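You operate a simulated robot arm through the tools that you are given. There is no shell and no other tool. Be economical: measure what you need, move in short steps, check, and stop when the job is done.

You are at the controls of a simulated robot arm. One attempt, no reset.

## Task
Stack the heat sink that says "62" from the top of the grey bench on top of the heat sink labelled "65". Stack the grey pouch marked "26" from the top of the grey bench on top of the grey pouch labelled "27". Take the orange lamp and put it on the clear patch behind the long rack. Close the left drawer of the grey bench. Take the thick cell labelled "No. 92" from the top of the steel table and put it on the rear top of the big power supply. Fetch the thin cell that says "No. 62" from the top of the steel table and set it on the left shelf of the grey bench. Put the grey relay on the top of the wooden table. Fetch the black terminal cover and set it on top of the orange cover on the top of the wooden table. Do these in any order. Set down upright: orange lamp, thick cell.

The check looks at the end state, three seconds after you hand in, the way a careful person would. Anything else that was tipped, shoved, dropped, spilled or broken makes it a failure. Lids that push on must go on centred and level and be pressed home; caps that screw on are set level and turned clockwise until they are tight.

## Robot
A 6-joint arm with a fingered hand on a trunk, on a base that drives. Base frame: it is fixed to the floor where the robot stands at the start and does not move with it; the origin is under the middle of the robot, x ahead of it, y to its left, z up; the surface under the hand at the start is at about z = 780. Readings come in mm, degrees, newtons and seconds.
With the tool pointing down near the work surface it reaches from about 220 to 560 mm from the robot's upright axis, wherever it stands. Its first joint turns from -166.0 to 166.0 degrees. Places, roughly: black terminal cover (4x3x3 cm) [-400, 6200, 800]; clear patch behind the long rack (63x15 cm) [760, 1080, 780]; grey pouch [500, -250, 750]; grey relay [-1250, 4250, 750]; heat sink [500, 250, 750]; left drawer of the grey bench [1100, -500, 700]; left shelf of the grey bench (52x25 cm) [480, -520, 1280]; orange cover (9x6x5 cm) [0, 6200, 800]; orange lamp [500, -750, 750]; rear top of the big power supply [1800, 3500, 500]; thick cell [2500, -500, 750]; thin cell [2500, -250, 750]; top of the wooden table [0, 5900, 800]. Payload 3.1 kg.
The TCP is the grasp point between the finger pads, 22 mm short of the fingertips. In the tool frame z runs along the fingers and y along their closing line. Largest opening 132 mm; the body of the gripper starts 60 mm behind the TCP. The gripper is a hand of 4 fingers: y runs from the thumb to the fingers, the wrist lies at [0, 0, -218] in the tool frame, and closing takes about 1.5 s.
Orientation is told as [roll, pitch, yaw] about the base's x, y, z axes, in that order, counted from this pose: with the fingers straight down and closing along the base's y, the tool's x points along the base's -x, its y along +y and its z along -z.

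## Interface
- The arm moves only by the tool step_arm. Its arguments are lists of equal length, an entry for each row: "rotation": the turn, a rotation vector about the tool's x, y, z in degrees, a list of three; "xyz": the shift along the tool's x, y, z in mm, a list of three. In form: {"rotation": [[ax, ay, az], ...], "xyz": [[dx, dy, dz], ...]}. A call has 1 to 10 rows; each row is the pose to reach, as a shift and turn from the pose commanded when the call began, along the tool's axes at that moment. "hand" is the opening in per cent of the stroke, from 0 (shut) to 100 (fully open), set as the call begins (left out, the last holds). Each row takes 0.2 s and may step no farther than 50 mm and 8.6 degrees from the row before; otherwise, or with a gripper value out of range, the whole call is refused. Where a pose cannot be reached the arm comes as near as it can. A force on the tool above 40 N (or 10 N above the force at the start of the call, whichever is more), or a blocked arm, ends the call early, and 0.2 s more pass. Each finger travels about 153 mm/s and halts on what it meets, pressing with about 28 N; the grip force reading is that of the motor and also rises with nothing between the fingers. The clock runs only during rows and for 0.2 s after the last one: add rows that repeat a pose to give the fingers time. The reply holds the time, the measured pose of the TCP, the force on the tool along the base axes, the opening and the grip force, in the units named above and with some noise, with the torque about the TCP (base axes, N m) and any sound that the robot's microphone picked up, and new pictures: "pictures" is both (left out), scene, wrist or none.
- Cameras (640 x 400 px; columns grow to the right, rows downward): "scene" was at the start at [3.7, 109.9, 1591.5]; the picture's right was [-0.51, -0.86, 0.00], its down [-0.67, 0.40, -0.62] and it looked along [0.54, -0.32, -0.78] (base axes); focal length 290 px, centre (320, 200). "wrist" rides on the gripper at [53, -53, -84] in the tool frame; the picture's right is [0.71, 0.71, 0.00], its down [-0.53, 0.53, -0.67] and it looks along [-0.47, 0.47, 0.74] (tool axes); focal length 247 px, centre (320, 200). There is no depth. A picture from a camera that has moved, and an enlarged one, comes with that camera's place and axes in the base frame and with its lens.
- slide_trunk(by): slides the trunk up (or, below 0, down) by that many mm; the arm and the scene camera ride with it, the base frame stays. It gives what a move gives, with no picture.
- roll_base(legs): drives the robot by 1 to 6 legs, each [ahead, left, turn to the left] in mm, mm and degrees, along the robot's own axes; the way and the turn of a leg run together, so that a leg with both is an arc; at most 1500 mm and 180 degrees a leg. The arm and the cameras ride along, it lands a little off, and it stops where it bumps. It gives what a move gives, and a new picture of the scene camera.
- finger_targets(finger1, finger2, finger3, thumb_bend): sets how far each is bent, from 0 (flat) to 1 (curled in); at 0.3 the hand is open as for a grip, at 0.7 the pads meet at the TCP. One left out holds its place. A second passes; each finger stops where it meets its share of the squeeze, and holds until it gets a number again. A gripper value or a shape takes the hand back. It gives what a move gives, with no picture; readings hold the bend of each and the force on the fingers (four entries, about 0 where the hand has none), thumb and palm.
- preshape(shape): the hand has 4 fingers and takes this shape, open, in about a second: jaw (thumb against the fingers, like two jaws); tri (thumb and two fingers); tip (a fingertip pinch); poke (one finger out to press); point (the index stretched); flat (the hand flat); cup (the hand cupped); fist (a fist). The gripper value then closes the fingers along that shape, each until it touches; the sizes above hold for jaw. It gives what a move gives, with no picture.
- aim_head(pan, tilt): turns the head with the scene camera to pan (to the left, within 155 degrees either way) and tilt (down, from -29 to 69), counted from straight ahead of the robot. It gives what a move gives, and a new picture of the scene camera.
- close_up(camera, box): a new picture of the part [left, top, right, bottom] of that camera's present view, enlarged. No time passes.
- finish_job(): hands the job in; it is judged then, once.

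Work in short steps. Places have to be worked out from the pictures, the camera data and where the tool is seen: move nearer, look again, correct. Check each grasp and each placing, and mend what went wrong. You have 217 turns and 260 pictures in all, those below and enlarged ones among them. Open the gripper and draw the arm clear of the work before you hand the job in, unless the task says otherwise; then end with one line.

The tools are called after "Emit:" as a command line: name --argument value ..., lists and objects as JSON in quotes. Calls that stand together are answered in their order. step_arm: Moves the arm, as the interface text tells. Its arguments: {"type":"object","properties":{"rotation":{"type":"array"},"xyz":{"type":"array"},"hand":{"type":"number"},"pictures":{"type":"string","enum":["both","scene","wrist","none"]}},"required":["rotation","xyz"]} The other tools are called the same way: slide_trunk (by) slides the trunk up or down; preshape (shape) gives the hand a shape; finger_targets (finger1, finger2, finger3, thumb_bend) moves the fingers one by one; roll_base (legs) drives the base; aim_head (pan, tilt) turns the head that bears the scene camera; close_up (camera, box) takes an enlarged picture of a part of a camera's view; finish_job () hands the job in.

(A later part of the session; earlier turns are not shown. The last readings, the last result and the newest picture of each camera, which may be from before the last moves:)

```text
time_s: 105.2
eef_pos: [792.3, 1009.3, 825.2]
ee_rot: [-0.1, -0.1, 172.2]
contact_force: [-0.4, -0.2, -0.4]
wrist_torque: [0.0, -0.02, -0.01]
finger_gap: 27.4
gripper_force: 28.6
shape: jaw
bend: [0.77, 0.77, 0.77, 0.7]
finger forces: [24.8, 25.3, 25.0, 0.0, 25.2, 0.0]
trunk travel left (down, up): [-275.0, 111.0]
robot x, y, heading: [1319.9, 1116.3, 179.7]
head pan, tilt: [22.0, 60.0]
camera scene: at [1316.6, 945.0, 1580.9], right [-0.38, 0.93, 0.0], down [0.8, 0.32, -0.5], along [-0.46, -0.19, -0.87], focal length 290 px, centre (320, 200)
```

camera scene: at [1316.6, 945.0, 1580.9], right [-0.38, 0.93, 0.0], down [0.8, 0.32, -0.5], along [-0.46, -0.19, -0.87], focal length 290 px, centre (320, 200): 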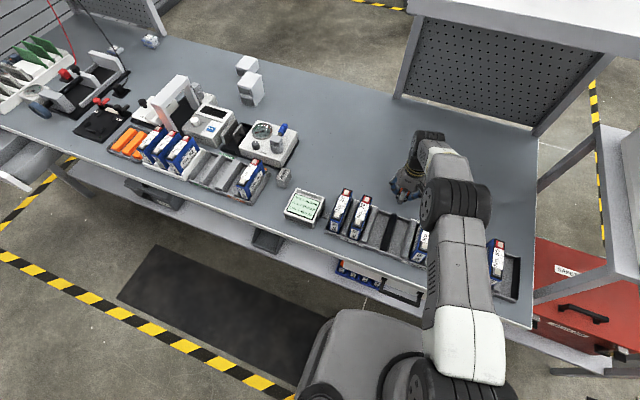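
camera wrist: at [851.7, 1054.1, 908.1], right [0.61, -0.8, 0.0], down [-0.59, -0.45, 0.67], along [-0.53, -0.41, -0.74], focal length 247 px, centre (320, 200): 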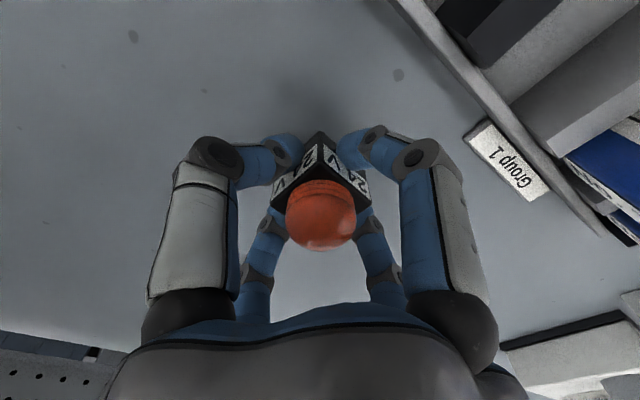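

Parallax puts the elbow high (z≈1300), well clear. I inch down to touch.

Emit:
step_arm --xyz '[[0, 0, 8], [0, 0, 14], [0, 0, 16], [0, 0, 17], [0, 0, 18], [0, 0, 19]]' --rotation '[[0, 0, 0], [0, 0, 0], [0, 0, 0], [0, 0, 0], [0, 0, 0], [0, 0, 0]]' --pictures "none"

```text
time_s: 106.6
eef_pos: [793.0, 1010.0, 806.5]
ee_rot: [0.0, 0.0, 172.2]
contact_force: [-0.5, -0.2, -0.4]
wrist_torque: [0.0, 0.04, 0.01]
finger_gap: 27.7
gripper_force: 28.2
shape: jaw
bend: [0.77, 0.77, 0.77, 0.7]
finger forces: [24.8, 25.3, 24.8, 0.1, 25.3, 0.1]
trunk travel left (down, up): [-275.0, 111.0]
robot x, y, heading: [1323.6, 1115.0, 179.9]
head pan, tilt: [22.0, 60.0]
```

Emit:
step_arm --xyz '[[0, 0, 1], [0, 0, 2], [0, 0, 3], [0, 0, 4]]' --rotation '[[0, 0, 0], [0, 0, 0], [0, 0, 0], [0, 0, 0]]' --pictures "none"

```text
time_s: 107.6
eef_pos: [793.1, 1009.0, 804.0]
ee_rot: [0.0, -0.1, 172.3]
contact_force: [0.5, -0.2, 7.3]
wrist_torque: [-0.02, 0.01, -0.01]
finger_gap: 27.3
gripper_force: 28.3
shape: jaw
bend: [0.77, 0.77, 0.77, 0.7]
finger forces: [26.1, 26.3, 25.9, 0.0, 26.5, 0.1]
trunk travel left (down, up): [-275.0, 111.0]
robot x, y, heading: [1319.7, 1114.4, 179.7]
head pan, tilt: [22.0, 60.0]
```

Light contact. I open and rise.

Emit:
step_arm --xyz '[[0, 0, -0.5], [0, 0, -0.5], [0, 0, -0.5], [0, 0, -0.5], [0, 0, -0.5], [0, 0, -30], [0, 0, -75], [0, 0, -120], [0, 0, -165], [0, 0, -190]]' --rotation '[[0, 0, 0], [0, 0, 0], [0, 0, 0], [0, 0, 0], [0, 0, 0], [0, 0, 0], [0, 0, 0], [0, 0, 0], [0, 0, 0], [0, 0, 0]]' --hand 85 --pictures "wrist"

```text
time_s: 109.8
eef_pos: [793.9, 1009.2, 993.9]
ee_rot: [-0.1, -0.1, 172.3]
contact_force: [-0.7, -0.9, 0.0]
wrist_torque: [0.0, 0.01, 0.0]
finger_gap: 112.2
gripper_force: 0.0
shape: jaw
bend: [0.25, 0.25, 0.25, 0.39]
finger forces: [0.0, 0.0, 0.0, 0.0, 0.1, 0.0]
trunk travel left (down, up): [-275.0, 111.0]
robot x, y, heading: [1321.7, 1115.6, 179.9]
head pan, tilt: [22.0, 60.0]
camera wrist: at [853.6, 1053.7, 1078.7], right [0.61, -0.8, 0.0], down [-0.59, -0.45, 0.67], along [-0.53, -0.41, -0.74], focal length 247 px, centre (320, 200)
```

wrist: 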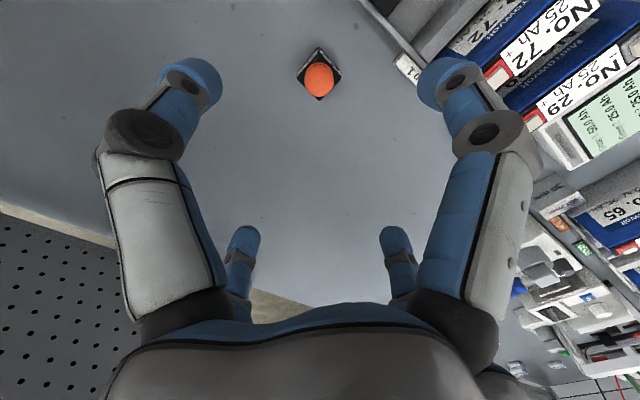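

Lamp stands upright. I retract the arm and drive to in front of the open drawer.

Emit:
step_arm --xyz '[[45, 0, 0], [90, -6, 0], [135, -12, 0], [180, -18, 0], [225, -24, 0], [260, -30, 0]]' --rotation '[[0, 0, -7.8], [0, 0, -7.8], [0, 0, -7.8], [0, 0, -7.8], [0, 0, -7.8], [0, 0, -7.8]]' --pictures "none"

Emit:
roll_base --legs '[[-290, 0, 0], [0, 1500, 0], [0, 95, 0]]'

Emit:
aim_head --pan -5 --tilt 45

```text
time_s: 111.2
eef_pos: [1057.6, 1002.9, 992.3]
ee_rot: [0.0, 0.0, -179.9]
contact_force: [0.0, -0.1, -0.4]
wrist_torque: [0.01, 0.02, 0.01]
finger_gap: 112.1
gripper_force: 0.1
shape: jaw
bend: [0.25, 0.25, 0.25, 0.39]
finger forces: [0.0, 0.0, 0.1, 0.1, 0.1, 0.0]
trunk travel left (down, up): [-275.0, 111.0]
robot x, y, heading: [1320.0, 1115.4, 179.9]
head pan, tilt: [22.0, 60.0]
```

```text
time_s: 121.1
eef_pos: [1379.9, -625.0, 992.8]
ee_rot: [0.0, 0.1, -178.0]
contact_force: [-0.4, 0.4, 0.0]
wrist_torque: [0.02, -0.01, 0.0]
finger_gap: 112.0
gripper_force: 0.0
shape: jaw
bend: [0.25, 0.25, 0.25, 0.39]
finger forces: [0.0, 0.0, 0.0, 0.0, 0.0, 0.0]
trunk travel left (down, up): [-275.0, 111.0]
robot x, y, heading: [1639.6, -503.1, -177.9]
head pan, tilt: [22.0, 60.0]
camera scene: at [1642.2, -675.7, 1580.7], right [-0.41, 0.91, 0.0], down [0.79, 0.35, -0.5], along [-0.46, -0.2, -0.87], focal length 290 px, centre (320, 200)
```

scene: 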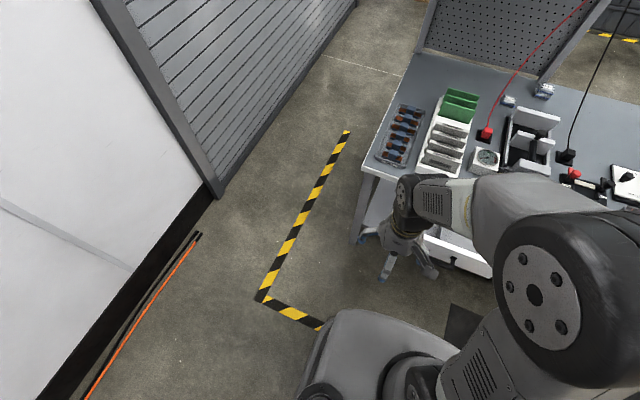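

```text
time_s: 122.0
eef_pos: [1380.6, -625.3, 993.4]
ee_rot: [0.0, 0.0, -178.0]
contact_force: [-0.1, 0.2, -0.2]
wrist_torque: [0.02, 0.03, 0.03]
finger_gap: 112.1
gripper_force: 0.1
shape: jaw
bend: [0.25, 0.25, 0.25, 0.39]
finger forces: [0.1, 0.1, 0.1, 0.0, 0.0, 0.0]
trunk travel left (down, up): [-275.0, 111.0]
robot x, y, heading: [1638.9, -502.3, -178.0]
head pan, tilt: [-5.0, 45.0]
camera scene: at [1621.9, -643.0, 1600.3], right [0.05, 1.0, 0.0], down [0.71, -0.04, -0.71], along [-0.71, 0.04, -0.71], focal length 290 px, centre (320, 200)
```

scene: 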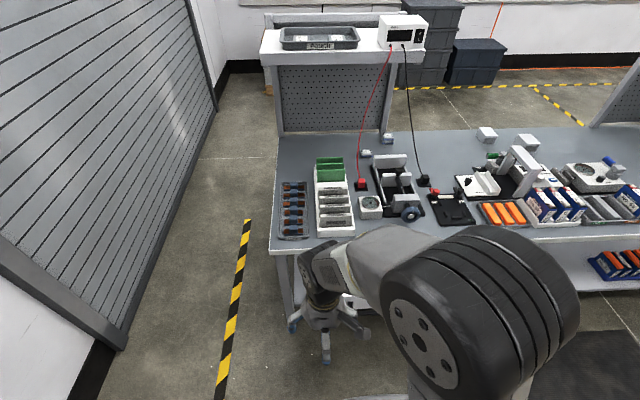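

I lower the hand in front of the drawer to see it with the wrist camera, fingers closing.

Emit:
step_arm --xyz '[[-5, -41, 25], [-10, -80, 50], [-15, -120, 75], [-20, -160, 105], [-23, -200, 130]]' --rotation '[[0, 0, 0], [0, 0, 0], [0, 0, 0], [0, 0, 0], [0, 0, 0]]' --hand 0

```text
refused: row 4 steps farther than a row can; nothing moved
```

Emit:
step_arm --xyz '[[-5, -35, 22], [-9, -70, 44], [-13, -105, 66], [-17, -140, 88], [-20, -170, 110], [-23, -200, 130]]' --rotation '[[0, 0, 0], [0, 0, 0], [0, 0, 0], [0, 0, 0], [0, 0, 0], [0, 0, 0]]' --hand 0

```text
time_s: 123.4
eef_pos: [1347.9, -422.9, 861.3]
ee_rot: [-0.1, 0.0, -177.9]
contact_force: [0.1, -0.2, -0.3]
wrist_torque: [-0.02, -0.02, -0.02]
finger_gap: 0.1
gripper_force: 27.5
shape: jaw
bend: [0.7, 0.7, 0.7, 0.7]
finger forces: [0.0, 0.0, 0.0, 0.0, 0.0, 0.0]
trunk travel left (down, up): [-275.0, 111.0]
robot x, y, heading: [1640.4, -500.7, -178.2]
head pan, tilt: [-5.0, 45.0]
camera scene: at [1621.4, -641.6, 1600.4], right [0.05, 1.0, 0.0], down [0.71, -0.04, -0.71], along [-0.71, 0.04, -0.71], focal length 290 px, centre (320, 200)
camera wrist: at [1399.3, -369.0, 945.6], right [0.73, -0.68, 0.0], down [-0.51, -0.54, 0.67], along [-0.46, -0.49, -0.74], focal length 247 px, centre (320, 200)
```

scene: 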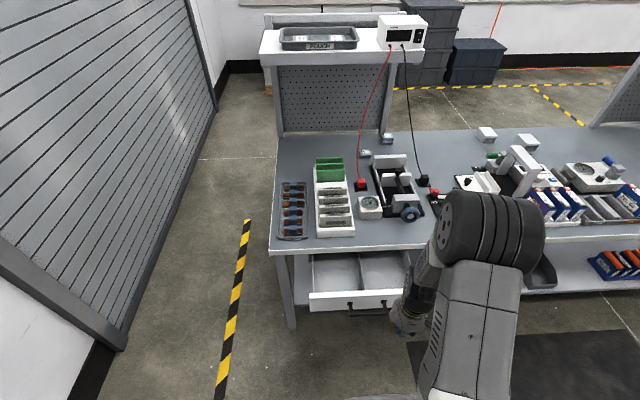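
wrist: 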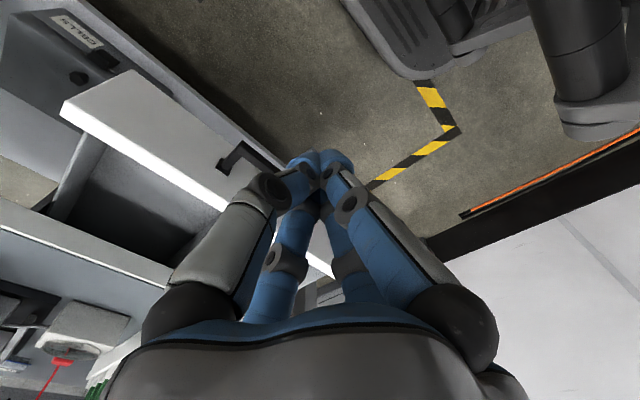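

The drawer front's outer face is near x≈1190, y −660…−300, with the handle in the middle. I tilt the closed hand 45° forward and set it in front of the face at y≈-365, beside the handle.

Emit:
step_arm --xyz '[[0, -20, 10], [0, -40, 25], [-20, -61, 50], [-40, -61, 80], [-60, -61, 110], [-76, -61, 136]]' --rotation '[[0, -7.5, 0], [0, -15, 0], [0, -22.5, 0], [0, -30, 0], [0, -37.5, 0], [0, -45, 0]]'

```text
time_s: 124.8
eef_pos: [1272.1, -368.0, 729.0]
ee_rot: [0.0, -45.1, -178.0]
contact_force: [0.1, 0.3, -0.6]
wrist_torque: [0.01, -0.01, -0.02]
finger_gap: 0.3
gripper_force: 28.0
shape: jaw
bend: [0.7, 0.7, 0.7, 0.7]
finger forces: [0.1, 0.0, 0.0, 0.1, 0.0, 0.0]
out of reach, approached as far as the arm can: row 1, 2
trunk travel left (down, up): [-275.0, 111.0]
robot x, y, heading: [1640.1, -501.6, -178.0]
head pan, tilt: [-5.0, 45.0]
camera scene: at [1621.5, -642.9, 1600.3], right [0.05, 1.0, 0.0], down [0.71, -0.04, -0.71], along [-0.71, 0.04, -0.71], focal length 290 px, centre (320, 200)
camera wrist: at [1366.3, -311.8, 751.3], right [0.52, -0.69, -0.5], down [0.12, -0.52, 0.84], along [-0.84, -0.5, -0.19], focal length 247 px, centre (320, 200)
```

scene: 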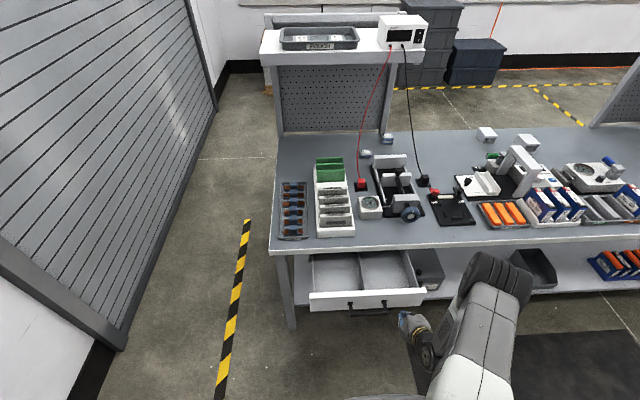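
wrist: 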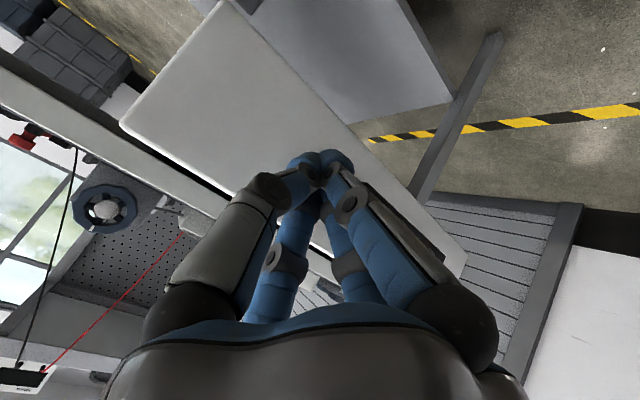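

Tips are level with the face, beside the handle. I push toward -x in modest steps.

Emit:
step_arm --xyz '[[-14, 0, 14], [-28, 0, 28], [-42, 0, 42], [-56, 0, 56], [-70, 0, 70], [-84, 0, 84], [-98, 0, 98]]' --rotation '[[0, 0, 0], [0, 0, 0], [0, 0, 0], [0, 0, 0], [0, 0, 0], [0, 0, 0], [0, 0, 0]]' --pictures "scene"

```text
time_s: 126.4
eef_pos: [1133.3, -370.2, 727.2]
ee_rot: [0.1, -45.1, -177.8]
contact_force: [1.8, -0.4, 0.3]
wrist_torque: [-0.01, -0.01, -0.02]
finger_gap: 0.1
gripper_force: 27.4
shape: jaw
bend: [0.7, 0.7, 0.7, 0.7]
finger forces: [0.1, 0.0, 0.1, 0.1, 0.0, 0.1]
trunk travel left (down, up): [-275.0, 111.0]
robot x, y, heading: [1638.8, -499.3, -178.2]
head pan, tilt: [-5.0, 45.0]
camera scene: at [1621.6, -642.8, 1600.3], right [0.05, 1.0, 0.0], down [0.71, -0.04, -0.71], along [-0.71, 0.04, -0.71], focal length 290 px, centre (320, 200)
```

scene: 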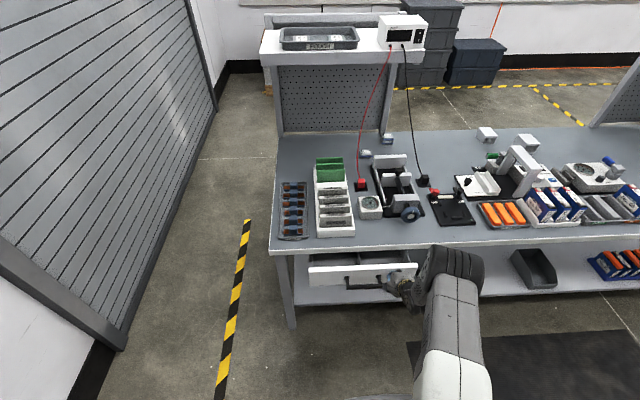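

The drawer is sliding in easily. I continue until it stops.

Emit:
step_arm --xyz '[[-14, 0, 14], [-28, 0, 28], [-38, 0, 38], [-48, 0, 48], [-58, 0, 58], [-65, 0, 65], [-72, 0, 72], [-79, 0, 79], [-86, 0, 86], [-93, 0, 93]]' --rotation '[[0, 0, 0], [0, 0, 0], [0, 0, 0], [0, 0, 0], [0, 0, 0], [0, 0, 0], [0, 0, 0], [0, 0, 0], [0, 0, 0], [0, 0, 0]]' --pictures "scene"

```text
time_s: 127.9
eef_pos: [1052.2, -376.0, 721.2]
ee_rot: [0.0, -43.8, -178.3]
contact_force: [27.6, -0.7, 10.8]
wrist_torque: [0.01, -0.18, -0.06]
finger_gap: 0.0
gripper_force: 28.5
shape: jaw
bend: [0.7, 0.7, 0.7, 0.7]
finger forces: [0.0, 0.0, 0.1, 0.0, 0.0, 0.0]
trunk travel left (down, up): [-275.0, 111.0]
robot x, y, heading: [1639.8, -503.2, -177.9]
head pan, tilt: [-5.0, 45.0]
stopped in row 7: the force on the tool passed its limit at 53 N (the readings are from after the stop); the commanded pose is now the measured one
camera scene: at [1625.0, -643.1, 1600.4], right [0.05, 1.0, 0.0], down [0.7, -0.04, -0.71], along [-0.71, 0.04, -0.71], focal length 290 px, centre (320, 200)
```

scene: 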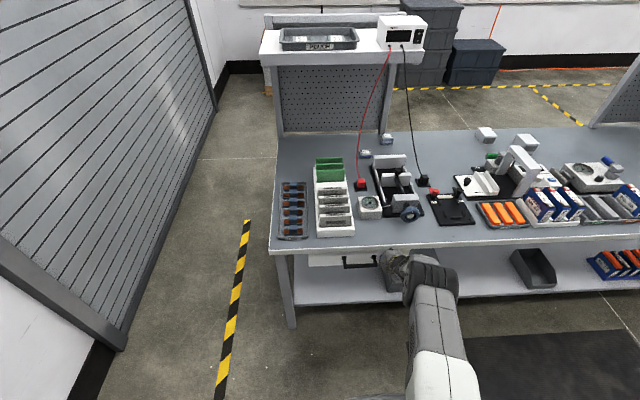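

It reached a stop with the front under the bench edge. I back off and look.

Emit:
step_arm --xyz '[[30, 0, -30], [60, 0, -60], [92, 0, -92], [126, 0, -126], [160, 0, -160], [190, 0, -190]]' --rotation '[[0, 0, 0], [0, 0, 0], [0, 0, 0], [0, 0, 0], [0, 0, 0], [0, 0, 0]]' --pictures "scene"

Emit:
close_up --camera "scene" --box '[260, 220, 460, 345]'

```text
time_s: 129.3
eef_pos: [1317.4, -366.6, 726.4]
ee_rot: [0.1, -44.3, -178.1]
contact_force: [0.0, 0.3, -0.3]
wrist_torque: [-0.01, 0.01, 0.0]
finger_gap: 0.0
gripper_force: 28.3
shape: jaw
bend: [0.7, 0.7, 0.7, 0.7]
finger forces: [0.0, 0.1, 0.1, 0.0, 0.1, 0.0]
trunk travel left (down, up): [-275.0, 111.0]
robot x, y, heading: [1640.4, -504.4, -178.0]
head pan, tilt: [-5.0, 45.0]
camera scene: at [1623.3, -642.1, 1600.4], right [0.05, 1.0, 0.0], down [0.71, -0.04, -0.71], along [-0.71, 0.04, -0.71], focal length 290 px, centre (320, 200)
```

scene: 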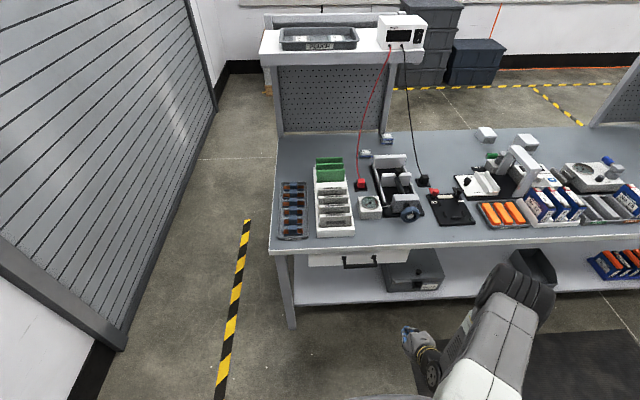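

```text
3.20 times, centred on (360, 282) of scene
camera zoom: at [1623.3, -642.1, 1600.4], right [0.05, 1.0, 0.0], down [0.71, -0.04, -0.71], along [-0.71, 0.04, -0.71], focal length 929 px, centre (192, -64)
```

zoom: 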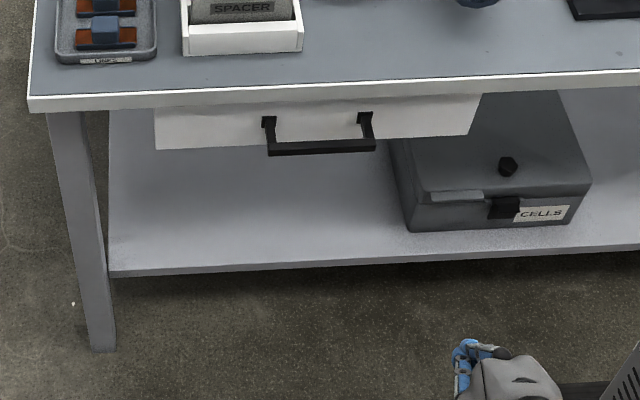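

Drawer closed. I look at the left shelf for free space and then toward the steel table.

Emit:
close_up --camera "scene" --box '[240, 0, 440, 125]'

Emit:
aim_head --pan 150 --tilt 30

```text
3.20 times, centred on (340, 62) of scene
camera zoom: at [1623.3, -642.1, 1600.4], right [0.05, 1.0, 0.0], down [0.71, -0.04, -0.71], along [-0.71, 0.04, -0.71], focal length 929 px, centre (256, 640)
```

zoom: 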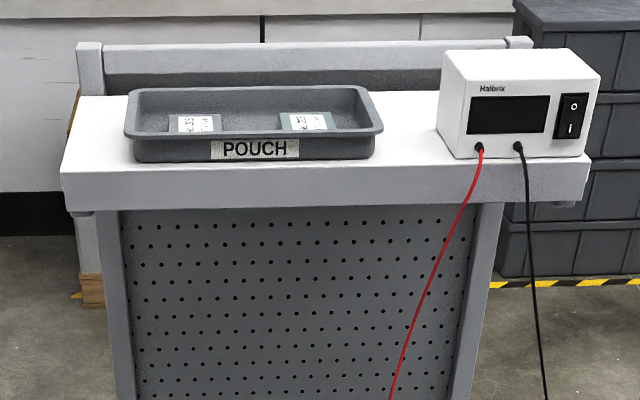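

```text
time_s: 131.7
eef_pos: [1315.9, -367.8, 727.0]
ee_rot: [0.0, -44.2, -178.2]
contact_force: [0.3, -0.4, 0.1]
wrist_torque: [0.01, 0.0, 0.0]
finger_gap: 0.1
gripper_force: 28.4
shape: jaw
bend: [0.7, 0.7, 0.7, 0.7]
finger forces: [0.0, 0.0, 0.0, 0.0, 0.0, 0.1]
trunk travel left (down, up): [-275.0, 111.0]
robot x, y, heading: [1637.4, -501.1, -178.3]
head pan, tilt: [150.0, 30.0]
camera scene: at [1783.2, -689.8, 1623.0], right [-0.47, -0.88, 0.0], down [-0.44, 0.24, -0.87], along [0.76, -0.41, -0.5], focal length 290 px, centre (320, 200)
```

scene: 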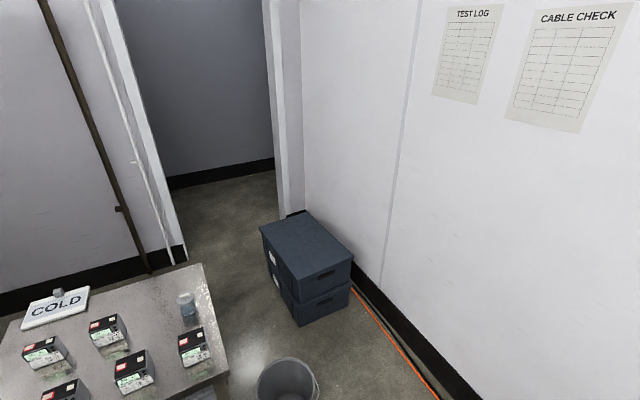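

Shelf free spots: left end strip (y≈-784…-717) and a gap between tray and box. Now I raise and straighten the hand, then turn toward the steel table.

Emit:
step_arm --xyz '[[-29, 0, -29], [-58, 0, -58], [-88, 0, -88], [-118, 0, -118], [-148, 0, -148], [-177, 0, -177]]' --rotation '[[0, 7.4, 0], [0, 14.8, 0], [0, 22.2, 0], [0, 29.6, 0], [0, 37, 0], [0, 44.2, 0]]' --pictures "none" --hand 100

Emit:
roll_base --legs '[[0, 0, 178.3], [330, 0, 0]]'

Emit:
aim_head --pan 0 --tilt 45

```text
time_s: 133.1
eef_pos: [1333.1, -376.4, 930.6]
ee_rot: [3.8, -6.3, -178.7]
contact_force: [-0.1, 1.4, 0.3]
wrist_torque: [-0.04, 0.0, 0.02]
finger_gap: 132.2
gripper_force: 0.1
shape: jaw
bend: [0.3, 0.3, 0.3, 0.3]
finger forces: [0.0, 0.1, 0.0, 0.0, 0.0, 0.0]
out of reach, approached as far as the arm can: row 4, 5, 6
trunk travel left (down, up): [-275.0, 111.0]
robot x, y, heading: [1641.0, -501.3, -178.2]
head pan, tilt: [150.0, 30.0]
```

```text
time_s: 142.7
eef_pos: [2282.3, -611.2, 929.4]
ee_rot: [3.5, -5.8, 2.5]
contact_force: [0.1, -0.1, -0.8]
wrist_torque: [0.0, -0.03, -0.03]
finger_gap: 132.1
gripper_force: 0.1
shape: jaw
bend: [0.3, 0.3, 0.3, 0.3]
finger forces: [0.1, 0.0, 0.0, 0.0, 0.1, 0.0]
trunk travel left (down, up): [-275.0, 111.0]
robot x, y, heading: [1971.2, -491.7, 2.8]
head pan, tilt: [150.0, 30.0]
camera scene: at [1825.2, -300.8, 1623.1], right [0.46, 0.89, 0.0], down [0.44, -0.23, -0.87], along [-0.77, 0.4, -0.5], focal length 290 px, centre (320, 200)
```

scene: 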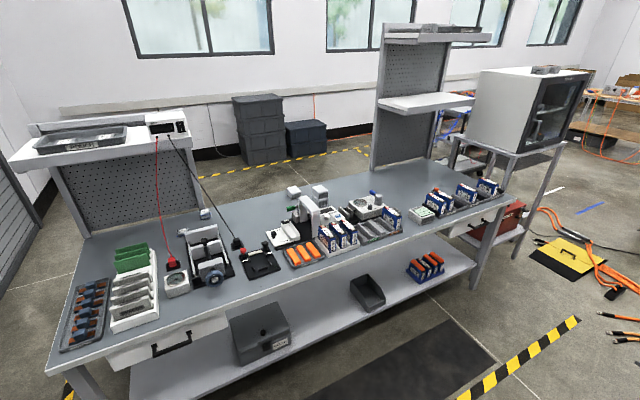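

```text
time_s: 145.0
eef_pos: [2280.4, -610.8, 930.7]
ee_rot: [3.6, -6.0, 2.6]
contact_force: [0.2, 0.2, 0.1]
wrist_torque: [0.01, -0.01, 0.0]
finger_gap: 132.0
gripper_force: 0.0
shape: jaw
bend: [0.3, 0.3, 0.3, 0.3]
finger forces: [0.0, 0.1, 0.0, 0.0, 0.1, 0.0]
trunk travel left (down, up): [-275.0, 111.0]
robot x, y, heading: [1973.6, -487.5, 2.7]
head pan, tilt: [0.0, 45.0]
camera scene: at [1985.6, -338.6, 1600.3], right [0.05, -1.0, 0.0], down [-0.71, -0.03, -0.71], along [0.71, 0.03, -0.71], focal length 290 px, centre (320, 200)
```

scene: 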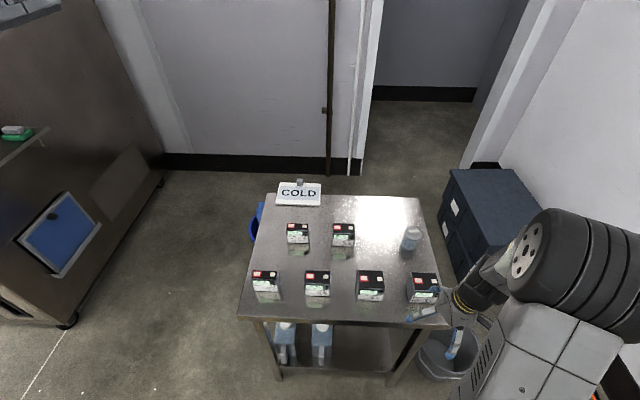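

The steel table with six cells is ahead. I zoom in for labels.

Emit:
close_up --camera "scene" --box '[240, 260, 400, 310]'

Emit:
close_up --camera "scene" --box '[270, 170, 450, 310]'

```text
4.00 times, centred on (320, 285) of scene
camera zoom: at [1985.6, -338.6, 1600.3], right [0.05, -1.0, 0.0], down [-0.71, -0.03, -0.71], along [0.71, 0.03, -0.71], focal length 1161 px, centre (320, -140)
```

zoom: 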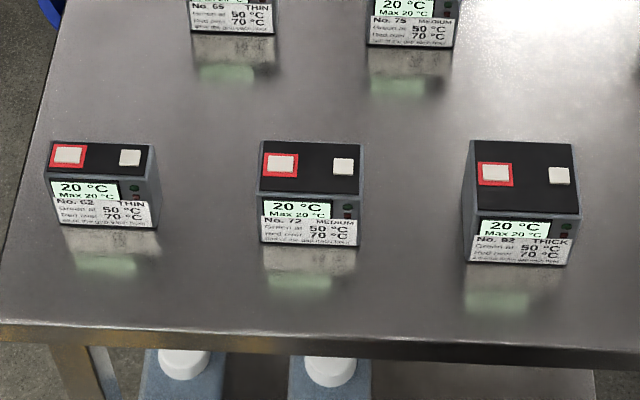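

```text
2.86 times, centred on (360, 240) of scene
camera zoom: at [1985.6, -338.6, 1600.3], right [0.05, -1.0, 0.0], down [-0.71, -0.03, -0.71], along [0.71, 0.03, -0.71], focal length 829 px, centre (206, 86)
```

zoom: 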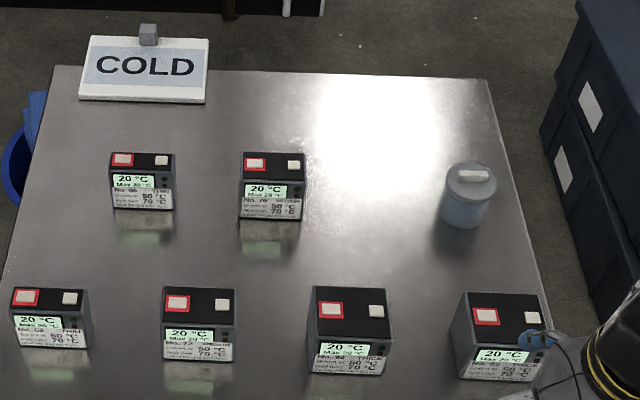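

Emit:
close_up --camera "scene" --box '[350, 265, 446, 310]'

Emit:
close_up --camera "scene" --box '[240, 265, 300, 305]'

```text
6.67 times, centred on (398, 288) of scene
camera zoom: at [1985.6, -338.6, 1600.3], right [0.05, -1.0, 0.0], down [-0.71, -0.03, -0.71], along [0.71, 0.03, -0.71], focal length 1935 px, centre (-200, -383)
```

zoom: 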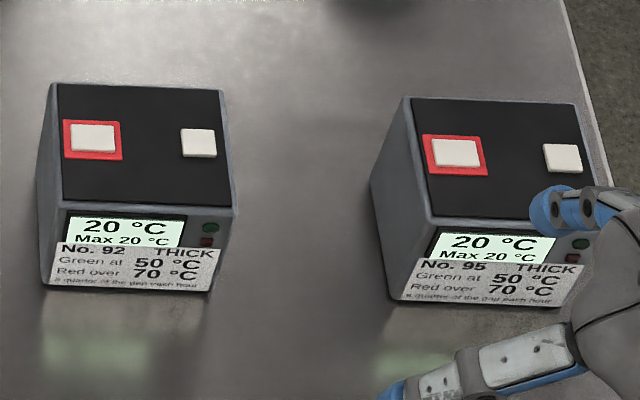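

```text
10.00 times, centred on (270, 285) of scene
camera zoom: at [1985.6, -338.6, 1600.3], right [0.05, -1.0, 0.0], down [-0.71, -0.03, -0.71], along [0.71, 0.03, -0.71], focal length 2902 px, centre (820, -650)
```

zoom: 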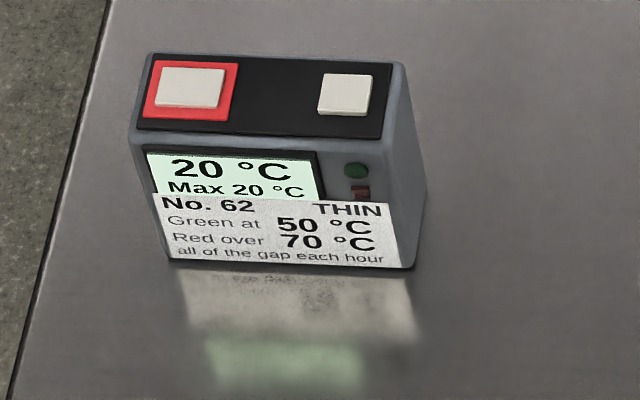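

Cell 62 (thin, ~72×24×72 mm) at about (2419,-159); 92 (thick) is the third in the front row. First lift and level the hand.

Emit:
step_arm --xyz '[[0, 0, -40], [0, 20, -80], [0, 60, -90]]' --rotation '[[0, 0, 0], [3.6, 6, 0], [3.6, 6, 0]]' --pictures "none"

```text
time_s: 145.8
eef_pos: [2244.6, -550.3, 961.3]
ee_rot: [5.1, -4.8, 2.6]
contact_force: [-0.7, 0.7, 0.0]
wrist_torque: [0.01, 0.0, 0.01]
finger_gap: 132.3
gripper_force: 0.1
shape: jaw
bend: [0.3, 0.3, 0.3, 0.3]
finger forces: [0.0, 0.0, 0.0, 0.0, 0.1, 0.1]
out of reach, approached as far as the arm can: row 1, 2, 3
trunk travel left (down, up): [-275.0, 111.0]
robot x, y, heading: [1973.8, -489.8, 2.5]
head pan, tilt: [0.0, 45.0]
```

The arm is folded too close; I extend forward while levelling.

Emit:
step_arm --xyz '[[-40, 20, -20], [-80, 60, -40], [-120, 100, -40], [-120, 145, -40], [-120, 190, -40]]' --rotation '[[1, 1, 0], [3, 3, 0], [5.1, 4.8, 0], [5.1, 4.8, 0], [5.1, 4.8, 0]]'

```text
refused: row 2 steps farther than a row can; nothing moved
```

Emit:
step_arm --xyz '[[-35, 20, -20], [-65, 50, -40], [-95, 85, -40], [-120, 125, -40], [-120, 170, -40]]' --rotation '[[1, 1, 0], [3, 3, 0], [5.1, 4.8, 0], [5.1, 4.8, 0], [5.1, 4.8, 0]]'

```text
time_s: 147.0
eef_pos: [2324.4, -387.7, 974.5]
ee_rot: [9.5, -1.7, 2.6]
contact_force: [0.7, -0.7, 1.1]
wrist_torque: [0.02, -0.02, 0.02]
finger_gap: 132.0
gripper_force: 0.1
shape: jaw
bend: [0.3, 0.3, 0.3, 0.3]
finger forces: [0.0, 0.0, 0.0, 0.1, 0.0, 0.1]
out of reach, approached as far as the arm can: row 1, 2, 3, 4, 5
trunk travel left (down, up): [-275.0, 111.0]
robot x, y, heading: [1971.4, -490.3, 2.9]
head pan, tilt: [0.0, 45.0]
camera scene: at [1985.4, -337.5, 1600.2], right [0.05, -1.0, 0.0], down [-0.71, -0.03, -0.71], along [0.71, 0.03, -0.71], focal length 290 px, centre (320, 200)
camera wrist: at [2271.8, -457.0, 1047.3], right [-0.74, 0.66, 0.1], down [0.49, 0.43, 0.76], along [0.46, 0.61, -0.64], focal length 247 px, centre (320, 200)
```

scene: 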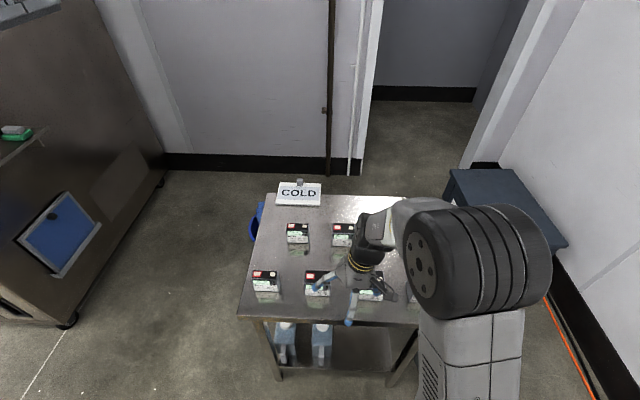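
wrist: 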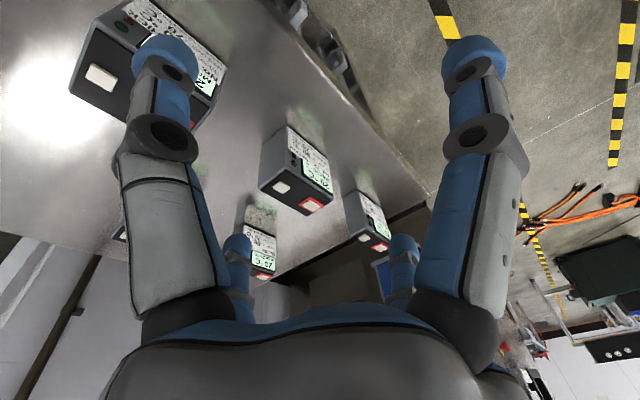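

I extend a bit more without turning to find out what orientation is commanded once reachable.

Emit:
step_arm --xyz '[[-40, 0, 0], [-80, 0, 0], [-100, 0, 0]]' --rotation '[[0, 0, 0], [0, 0, 0], [0, 0, 0]]' --pictures "none"

```text
time_s: 147.8
eef_pos: [2416.4, -386.3, 965.2]
ee_rot: [11.5, -2.0, 2.5]
contact_force: [0.4, -0.2, 0.3]
wrist_torque: [0.0, 0.03, -0.01]
finger_gap: 132.0
gripper_force: 0.0
shape: jaw
bend: [0.3, 0.3, 0.3, 0.3]
finger forces: [0.0, 0.0, 0.0, 0.0, 0.0, 0.0]
out of reach, approached as far as the arm can: row 1, 2, 3
trunk travel left (down, up): [-275.0, 111.0]
robot x, y, heading: [1969.8, -486.9, 2.5]
head pan, tilt: [0.0, 45.0]
```

I try yawing (needed anyway) to see whether the wrist frees up.

Emit:
step_arm --xyz '[[0, 0, 0], [0, 0, 0], [0, 0, 0], [0, 0, 0], [0, 0, 0], [0, 0, 0]]' --rotation '[[0, 0, -8], [0, 0, -16], [0, 0, -24], [0, 0, -32], [0, 0, -40], [0, 0, -48]]' --pictures "scene"

```text
time_s: 149.2
eef_pos: [2409.7, -389.4, 959.3]
ee_rot: [6.0, -9.6, 50.5]
contact_force: [-0.4, 0.1, 0.7]
wrist_torque: [-0.01, -0.01, 0.0]
finger_gap: 132.2
gripper_force: 0.1
shape: jaw
bend: [0.3, 0.3, 0.3, 0.3]
finger forces: [0.0, 0.1, 0.1, 0.1, 0.1, 0.1]
out of reach, approached as far as the arm can: row 1, 2, 3, 4, 5, 6
trunk travel left (down, up): [-275.0, 111.0]
robot x, y, heading: [1968.5, -492.8, 2.9]
head pan, tilt: [0.0, 45.0]
camera scene: at [1985.7, -338.6, 1600.3], right [0.05, -1.0, 0.0], down [-0.71, -0.03, -0.71], along [0.71, 0.03, -0.71], focal length 290 px, centre (320, 200)
```

scene: 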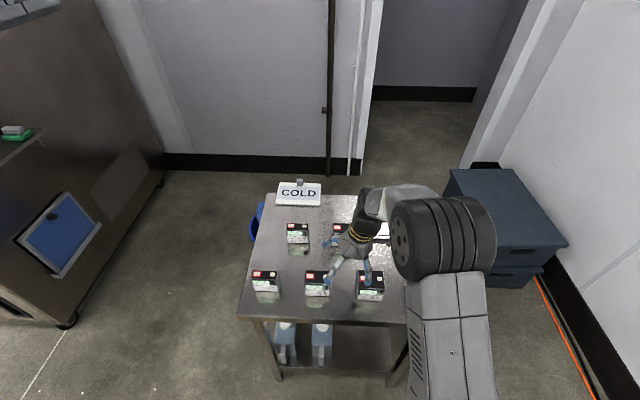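

Likely the commanded height is above what the arm can reach, causing the tilt. I lower the command in small steps and watch.

Emit:
step_arm --xyz '[[0, 0, 20], [0, 0, 40]]' --rotation '[[0, 0, 0], [0, 0, 0]]' --pictures "none"

```text
time_s: 149.8
eef_pos: [2408.4, -382.3, 919.5]
ee_rot: [5.5, -8.6, 50.4]
contact_force: [-0.2, 0.2, 0.5]
wrist_torque: [-0.02, 0.02, 0.0]
finger_gap: 131.9
gripper_force: 0.1
shape: jaw
bend: [0.3, 0.3, 0.3, 0.3]
finger forces: [0.1, 0.0, 0.1, 0.0, 0.0, 0.0]
out of reach, approached as far as the arm can: row 1
trunk travel left (down, up): [-275.0, 111.0]
robot x, y, heading: [1971.0, -487.2, 2.6]
head pan, tilt: [0.0, 45.0]
```

Commanded pose equals the measured one. At this lower height I level the tool.

Emit:
step_arm --xyz '[[0, 0, 0], [0, 0, 0]]' --rotation '[[2.8, 4.3, 0], [5.5, 8.6, 0]]' --pictures "wrist"

```text
time_s: 150.4
eef_pos: [2408.5, -381.4, 918.3]
ee_rot: [5.4, -8.6, 50.5]
contact_force: [-0.2, 0.3, -0.3]
wrist_torque: [-0.02, 0.02, -0.02]
finger_gap: 132.1
gripper_force: 0.0
shape: jaw
bend: [0.3, 0.3, 0.3, 0.3]
finger forces: [0.0, 0.1, 0.1, 0.0, 0.0, 0.1]
out of reach, approached as far as the arm can: row 1, 2
trunk travel left (down, up): [-275.0, 111.0]
robot x, y, heading: [1971.1, -489.1, 2.7]
head pan, tilt: [0.0, 45.0]
camera wrist: at [2414.0, -471.4, 989.1], right [-0.99, -0.1, -0.04], down [-0.09, 0.61, 0.79], along [-0.05, 0.79, -0.62], focal length 247 px, centre (320, 200)
```

wrist: 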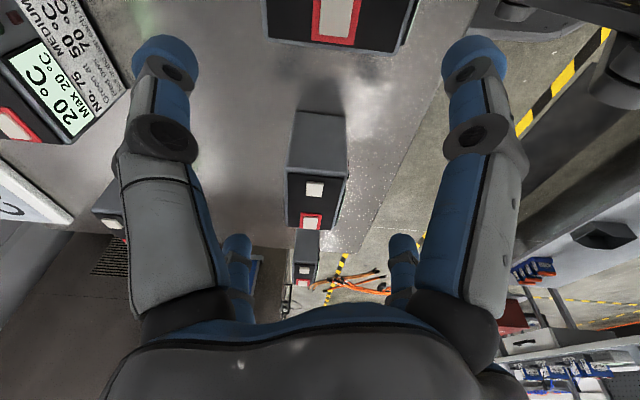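

The wrist is stuck in a flipped branch from the drawer push. I'll back off from the table and unwind it by tilting the hand forward past the forearm line in free air.

Emit:
roll_base --legs '[[-450, 0, 0]]'

Emit:
step_arm --xyz '[[-24, -18, -2], [-48, -36, -8], [-71, -53, -19], [-92, -68, -33], [-112, -83, -51], [-130, -96, -72]]' --rotation '[[4.75, -6.42, 0], [9.5, -12.8, 0], [14.3, -19.3, 0], [19, -25.7, 0], [23.8, -32.1, 0], [28.5, -38.5, 0]]' --pictures "scene"

```text
time_s: 153.1
eef_pos: [1952.8, -403.8, 920.0]
ee_rot: [5.4, -8.8, 50.1]
contact_force: [0.2, -0.5, -1.3]
wrist_torque: [-0.01, 0.0, 0.01]
finger_gap: 131.8
gripper_force: 0.0
shape: jaw
bend: [0.3, 0.3, 0.3, 0.3]
finger forces: [0.0, 0.0, 0.0, 0.0, 0.0, 0.0]
trunk travel left (down, up): [-275.0, 111.0]
robot x, y, heading: [1518.8, -510.9, 2.5]
head pan, tilt: [0.0, 45.0]
camera scene: at [1530.0, -358.7, 1600.4], right [0.04, -1.0, 0.0], down [-0.71, -0.03, -0.71], along [0.71, 0.03, -0.71], focal length 290 px, centre (320, 200)
```

scene: 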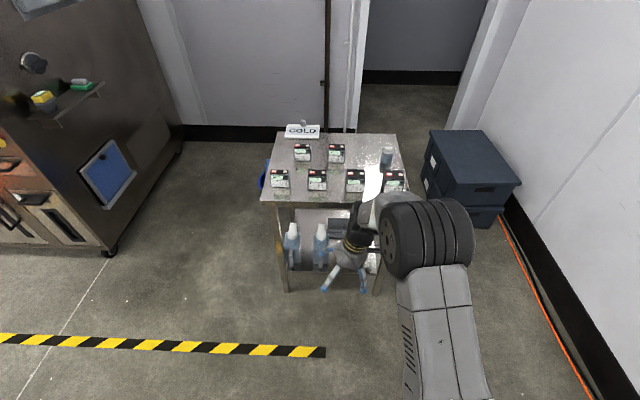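

```text
time_s: 154.5
eef_pos: [2107.8, -378.0, 1000.9]
ee_rot: [-28.3, -46.0, 58.4]
contact_force: [0.8, 0.1, 0.0]
wrist_torque: [-0.01, 0.03, -0.03]
finger_gap: 131.9
gripper_force: 0.0
shape: jaw
bend: [0.3, 0.3, 0.3, 0.3]
finger forces: [0.0, 0.1, 0.0, 0.0, 0.0, 0.0]
trunk travel left (down, up): [-275.0, 111.0]
robot x, y, heading: [1512.7, -513.0, 2.4]
head pan, tilt: [0.0, 45.0]
camera scene: at [1530.9, -358.7, 1600.3], right [0.04, -1.0, 0.0], down [-0.71, -0.03, -0.71], along [0.71, 0.03, -0.71], focal length 290 px, centre (320, 200)
```

scene: 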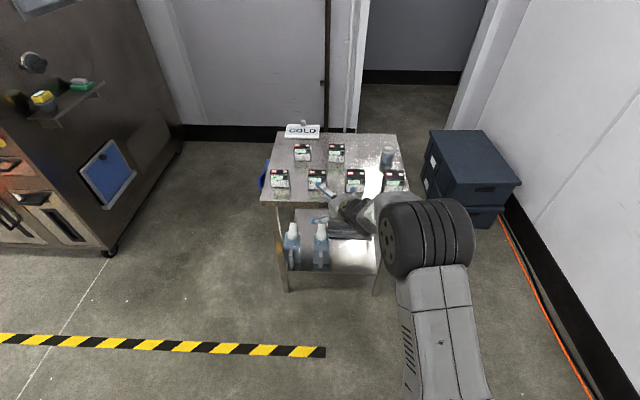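

I look closely at the wrist joints to understand the branch.

Emit:
close_up --camera "scene" --box '[280, 160, 480, 290]'

```text
3.08 times, centred on (380, 225) of scene
camera zoom: at [1530.9, -358.7, 1600.3], right [0.04, -1.0, 0.0], down [-0.71, -0.03, -0.71], along [0.71, 0.03, -0.71], focal length 893 px, centre (135, 123)
```

zoom: 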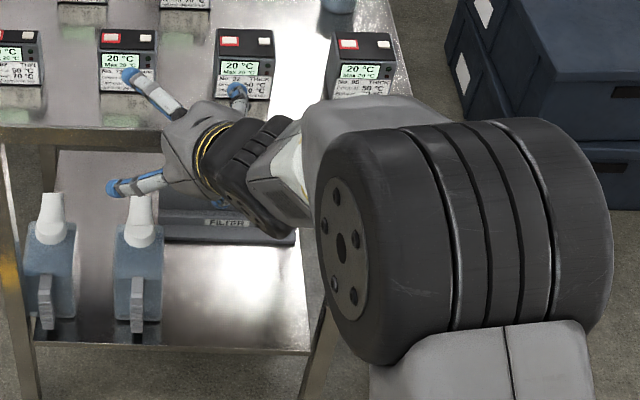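

The spherical-wrist flip theory fits. I tilt up a further 16° past the forearm line.

Emit:
step_arm --xyz '[[-27.6, -12.7, -2], [-54.6, -25, -8.4]]' --rotation '[[3.3, -7.3, 0], [6.7, -14.5, 0]]' --pictures "scene"

Emit:
close_up --camera "scene" --box '[280, 160, 480, 290]'

```text
time_s: 155.1
eef_pos: [2136.0, -367.8, 1054.1]
ee_rot: [-46.4, -57.7, 72.8]
contact_force: [-0.1, 1.0, 1.1]
wrist_torque: [0.02, 0.0, 0.01]
finger_gap: 131.8
gripper_force: 0.0
shape: jaw
bend: [0.3, 0.3, 0.3, 0.3]
finger forces: [0.0, 0.0, 0.1, 0.1, 0.0, 0.0]
trunk travel left (down, up): [-275.0, 111.0]
robot x, y, heading: [1515.4, -510.1, 2.2]
head pan, tilt: [0.0, 45.0]
camera scene: at [1531.0, -358.8, 1600.3], right [0.04, -1.0, 0.0], down [-0.71, -0.03, -0.71], along [0.71, 0.03, -0.71], focal length 290 px, centre (320, 200)
```

scene: 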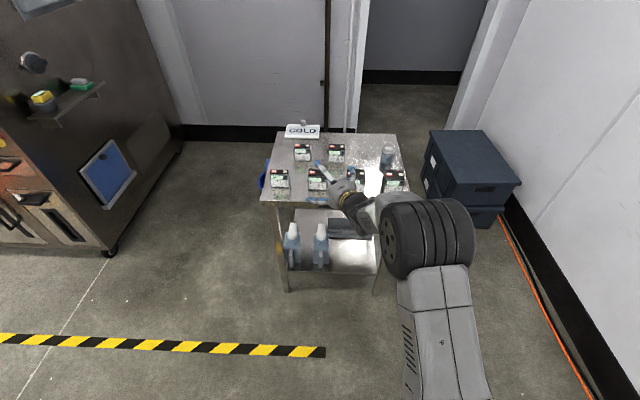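

```text
3.08 times, centred on (380, 225) of scene
camera zoom: at [1531.0, -358.8, 1600.3], right [0.04, -1.0, 0.0], down [-0.71, -0.03, -0.71], along [0.71, 0.03, -0.71], focal length 893 px, centre (135, 123)
```

zoom: 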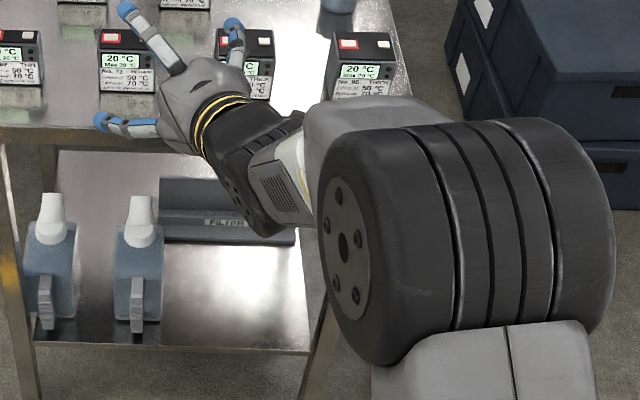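

J4 is unwinding (vents coming round). Now I swing the hand 8° right, above the forearm line.

Emit:
step_arm --xyz '[[12.4, -25.4, -1.9], [12.4, -25.4, -1.9]]' --rotation '[[6.76, 3.1, 2.95], [6.76, 3.1, 2.95]]' --pictures "none"

Emit:
close_up --camera "scene" --box '[280, 160, 480, 290]'

```text
time_s: 155.7
eef_pos: [2144.8, -397.1, 1054.3]
ee_rot: [-46.1, -57.7, 64.6]
contact_force: [0.8, 0.3, 0.6]
wrist_torque: [0.0, -0.02, 0.0]
finger_gap: 132.2
gripper_force: 0.0
shape: jaw
bend: [0.3, 0.3, 0.3, 0.3]
finger forces: [0.0, 0.1, 0.1, 0.0, 0.0, 0.0]
trunk travel left (down, up): [-275.0, 111.0]
robot x, y, heading: [1517.8, -509.3, 2.5]
head pan, tilt: [0.0, 45.0]
```

```text
3.08 times, centred on (380, 225) of scene
camera zoom: at [1530.9, -358.6, 1600.3], right [0.04, -1.0, 0.0], down [-0.71, -0.03, -0.71], along [0.71, 0.03, -0.71], focal length 893 px, centre (135, 123)
```

zoom: 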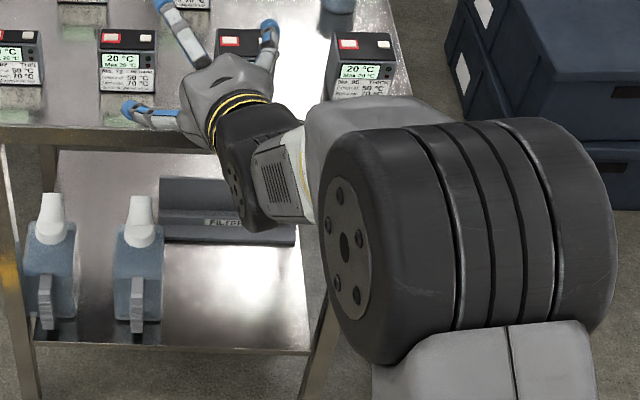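

J4 looks near normal. Now I bring the hand straight down through the forearm line.

Emit:
step_arm --xyz '[[27.6, 12.6, -2], [54.6, 25, -8.4], [80.7, 36.9, -18.8], [105, 48, -33], [127.5, 58.3, -51]]' --rotation '[[-3.33, 7.28, 0], [-6.66, 14.56, 0], [-9.98, 21.84, 0], [-13.3, 29.1, 0], [-16.6, 36.4, 0]]' --pictures "none"

Emit:
close_up --camera "scene" --box '[280, 160, 480, 290]'

```text
time_s: 156.9
eef_pos: [2061.9, -405.3, 950.2]
ee_rot: [-12.5, -32.1, 40.6]
contact_force: [-1.5, -0.6, -0.2]
wrist_torque: [-0.02, -0.04, 0.02]
finger_gap: 131.8
gripper_force: 0.2
shape: jaw
bend: [0.3, 0.3, 0.3, 0.3]
finger forces: [0.1, 0.0, 0.1, 0.1, 0.0, 0.0]
out of reach, approached as far as the arm can: row 4, 5
trunk travel left (down, up): [-275.0, 111.0]
robot x, y, heading: [1514.5, -505.7, 2.4]
head pan, tilt: [0.0, 45.0]
```

```text
3.08 times, centred on (380, 225) of scene
camera zoom: at [1530.9, -358.6, 1600.3], right [0.04, -1.0, 0.0], down [-0.71, -0.03, -0.71], along [0.71, 0.03, -0.71], focal length 893 px, centre (135, 123)
```

zoom: 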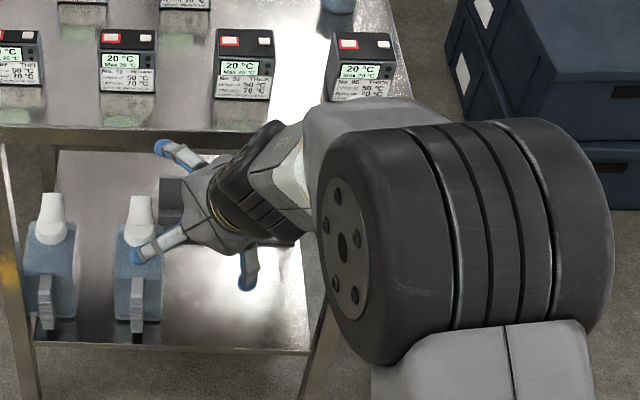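

It slipped back past the left side; from the residual I estimate the forearm axis at azimuth ≈10°, elevation ≈-38°. I go up again on the left side, then will swing further right and cross exactly through the axis.

Emit:
step_arm --xyz '[[-30.4, -10.5, -2.4], [-60.2, -20.7, -9.5], [-88.7, -30.5, -21.2], [-115.2, -39.6, -37.3]]' --rotation '[[2.76, -8.03, 0], [5.5, -16.1, 0], [8.3, -24.1, 0], [11.05, -32.1, 0]]' --pictures "none"

```text
time_s: 157.9
eef_pos: [2139.4, -377.0, 1051.1]
ee_rot: [-40.7, -60.4, 63.8]
contact_force: [0.6, 0.3, 0.4]
wrist_torque: [0.0, -0.01, -0.06]
finger_gap: 131.6
gripper_force: 0.0
shape: jaw
bend: [0.3, 0.3, 0.3, 0.3]
finger forces: [0.0, 0.0, 0.0, 0.0, 0.1, 0.0]
out of reach, approached as far as the arm can: row 1
trunk travel left (down, up): [-275.0, 111.0]
robot x, y, heading: [1513.9, -507.4, 2.3]
head pan, tilt: [0.0, 45.0]
```

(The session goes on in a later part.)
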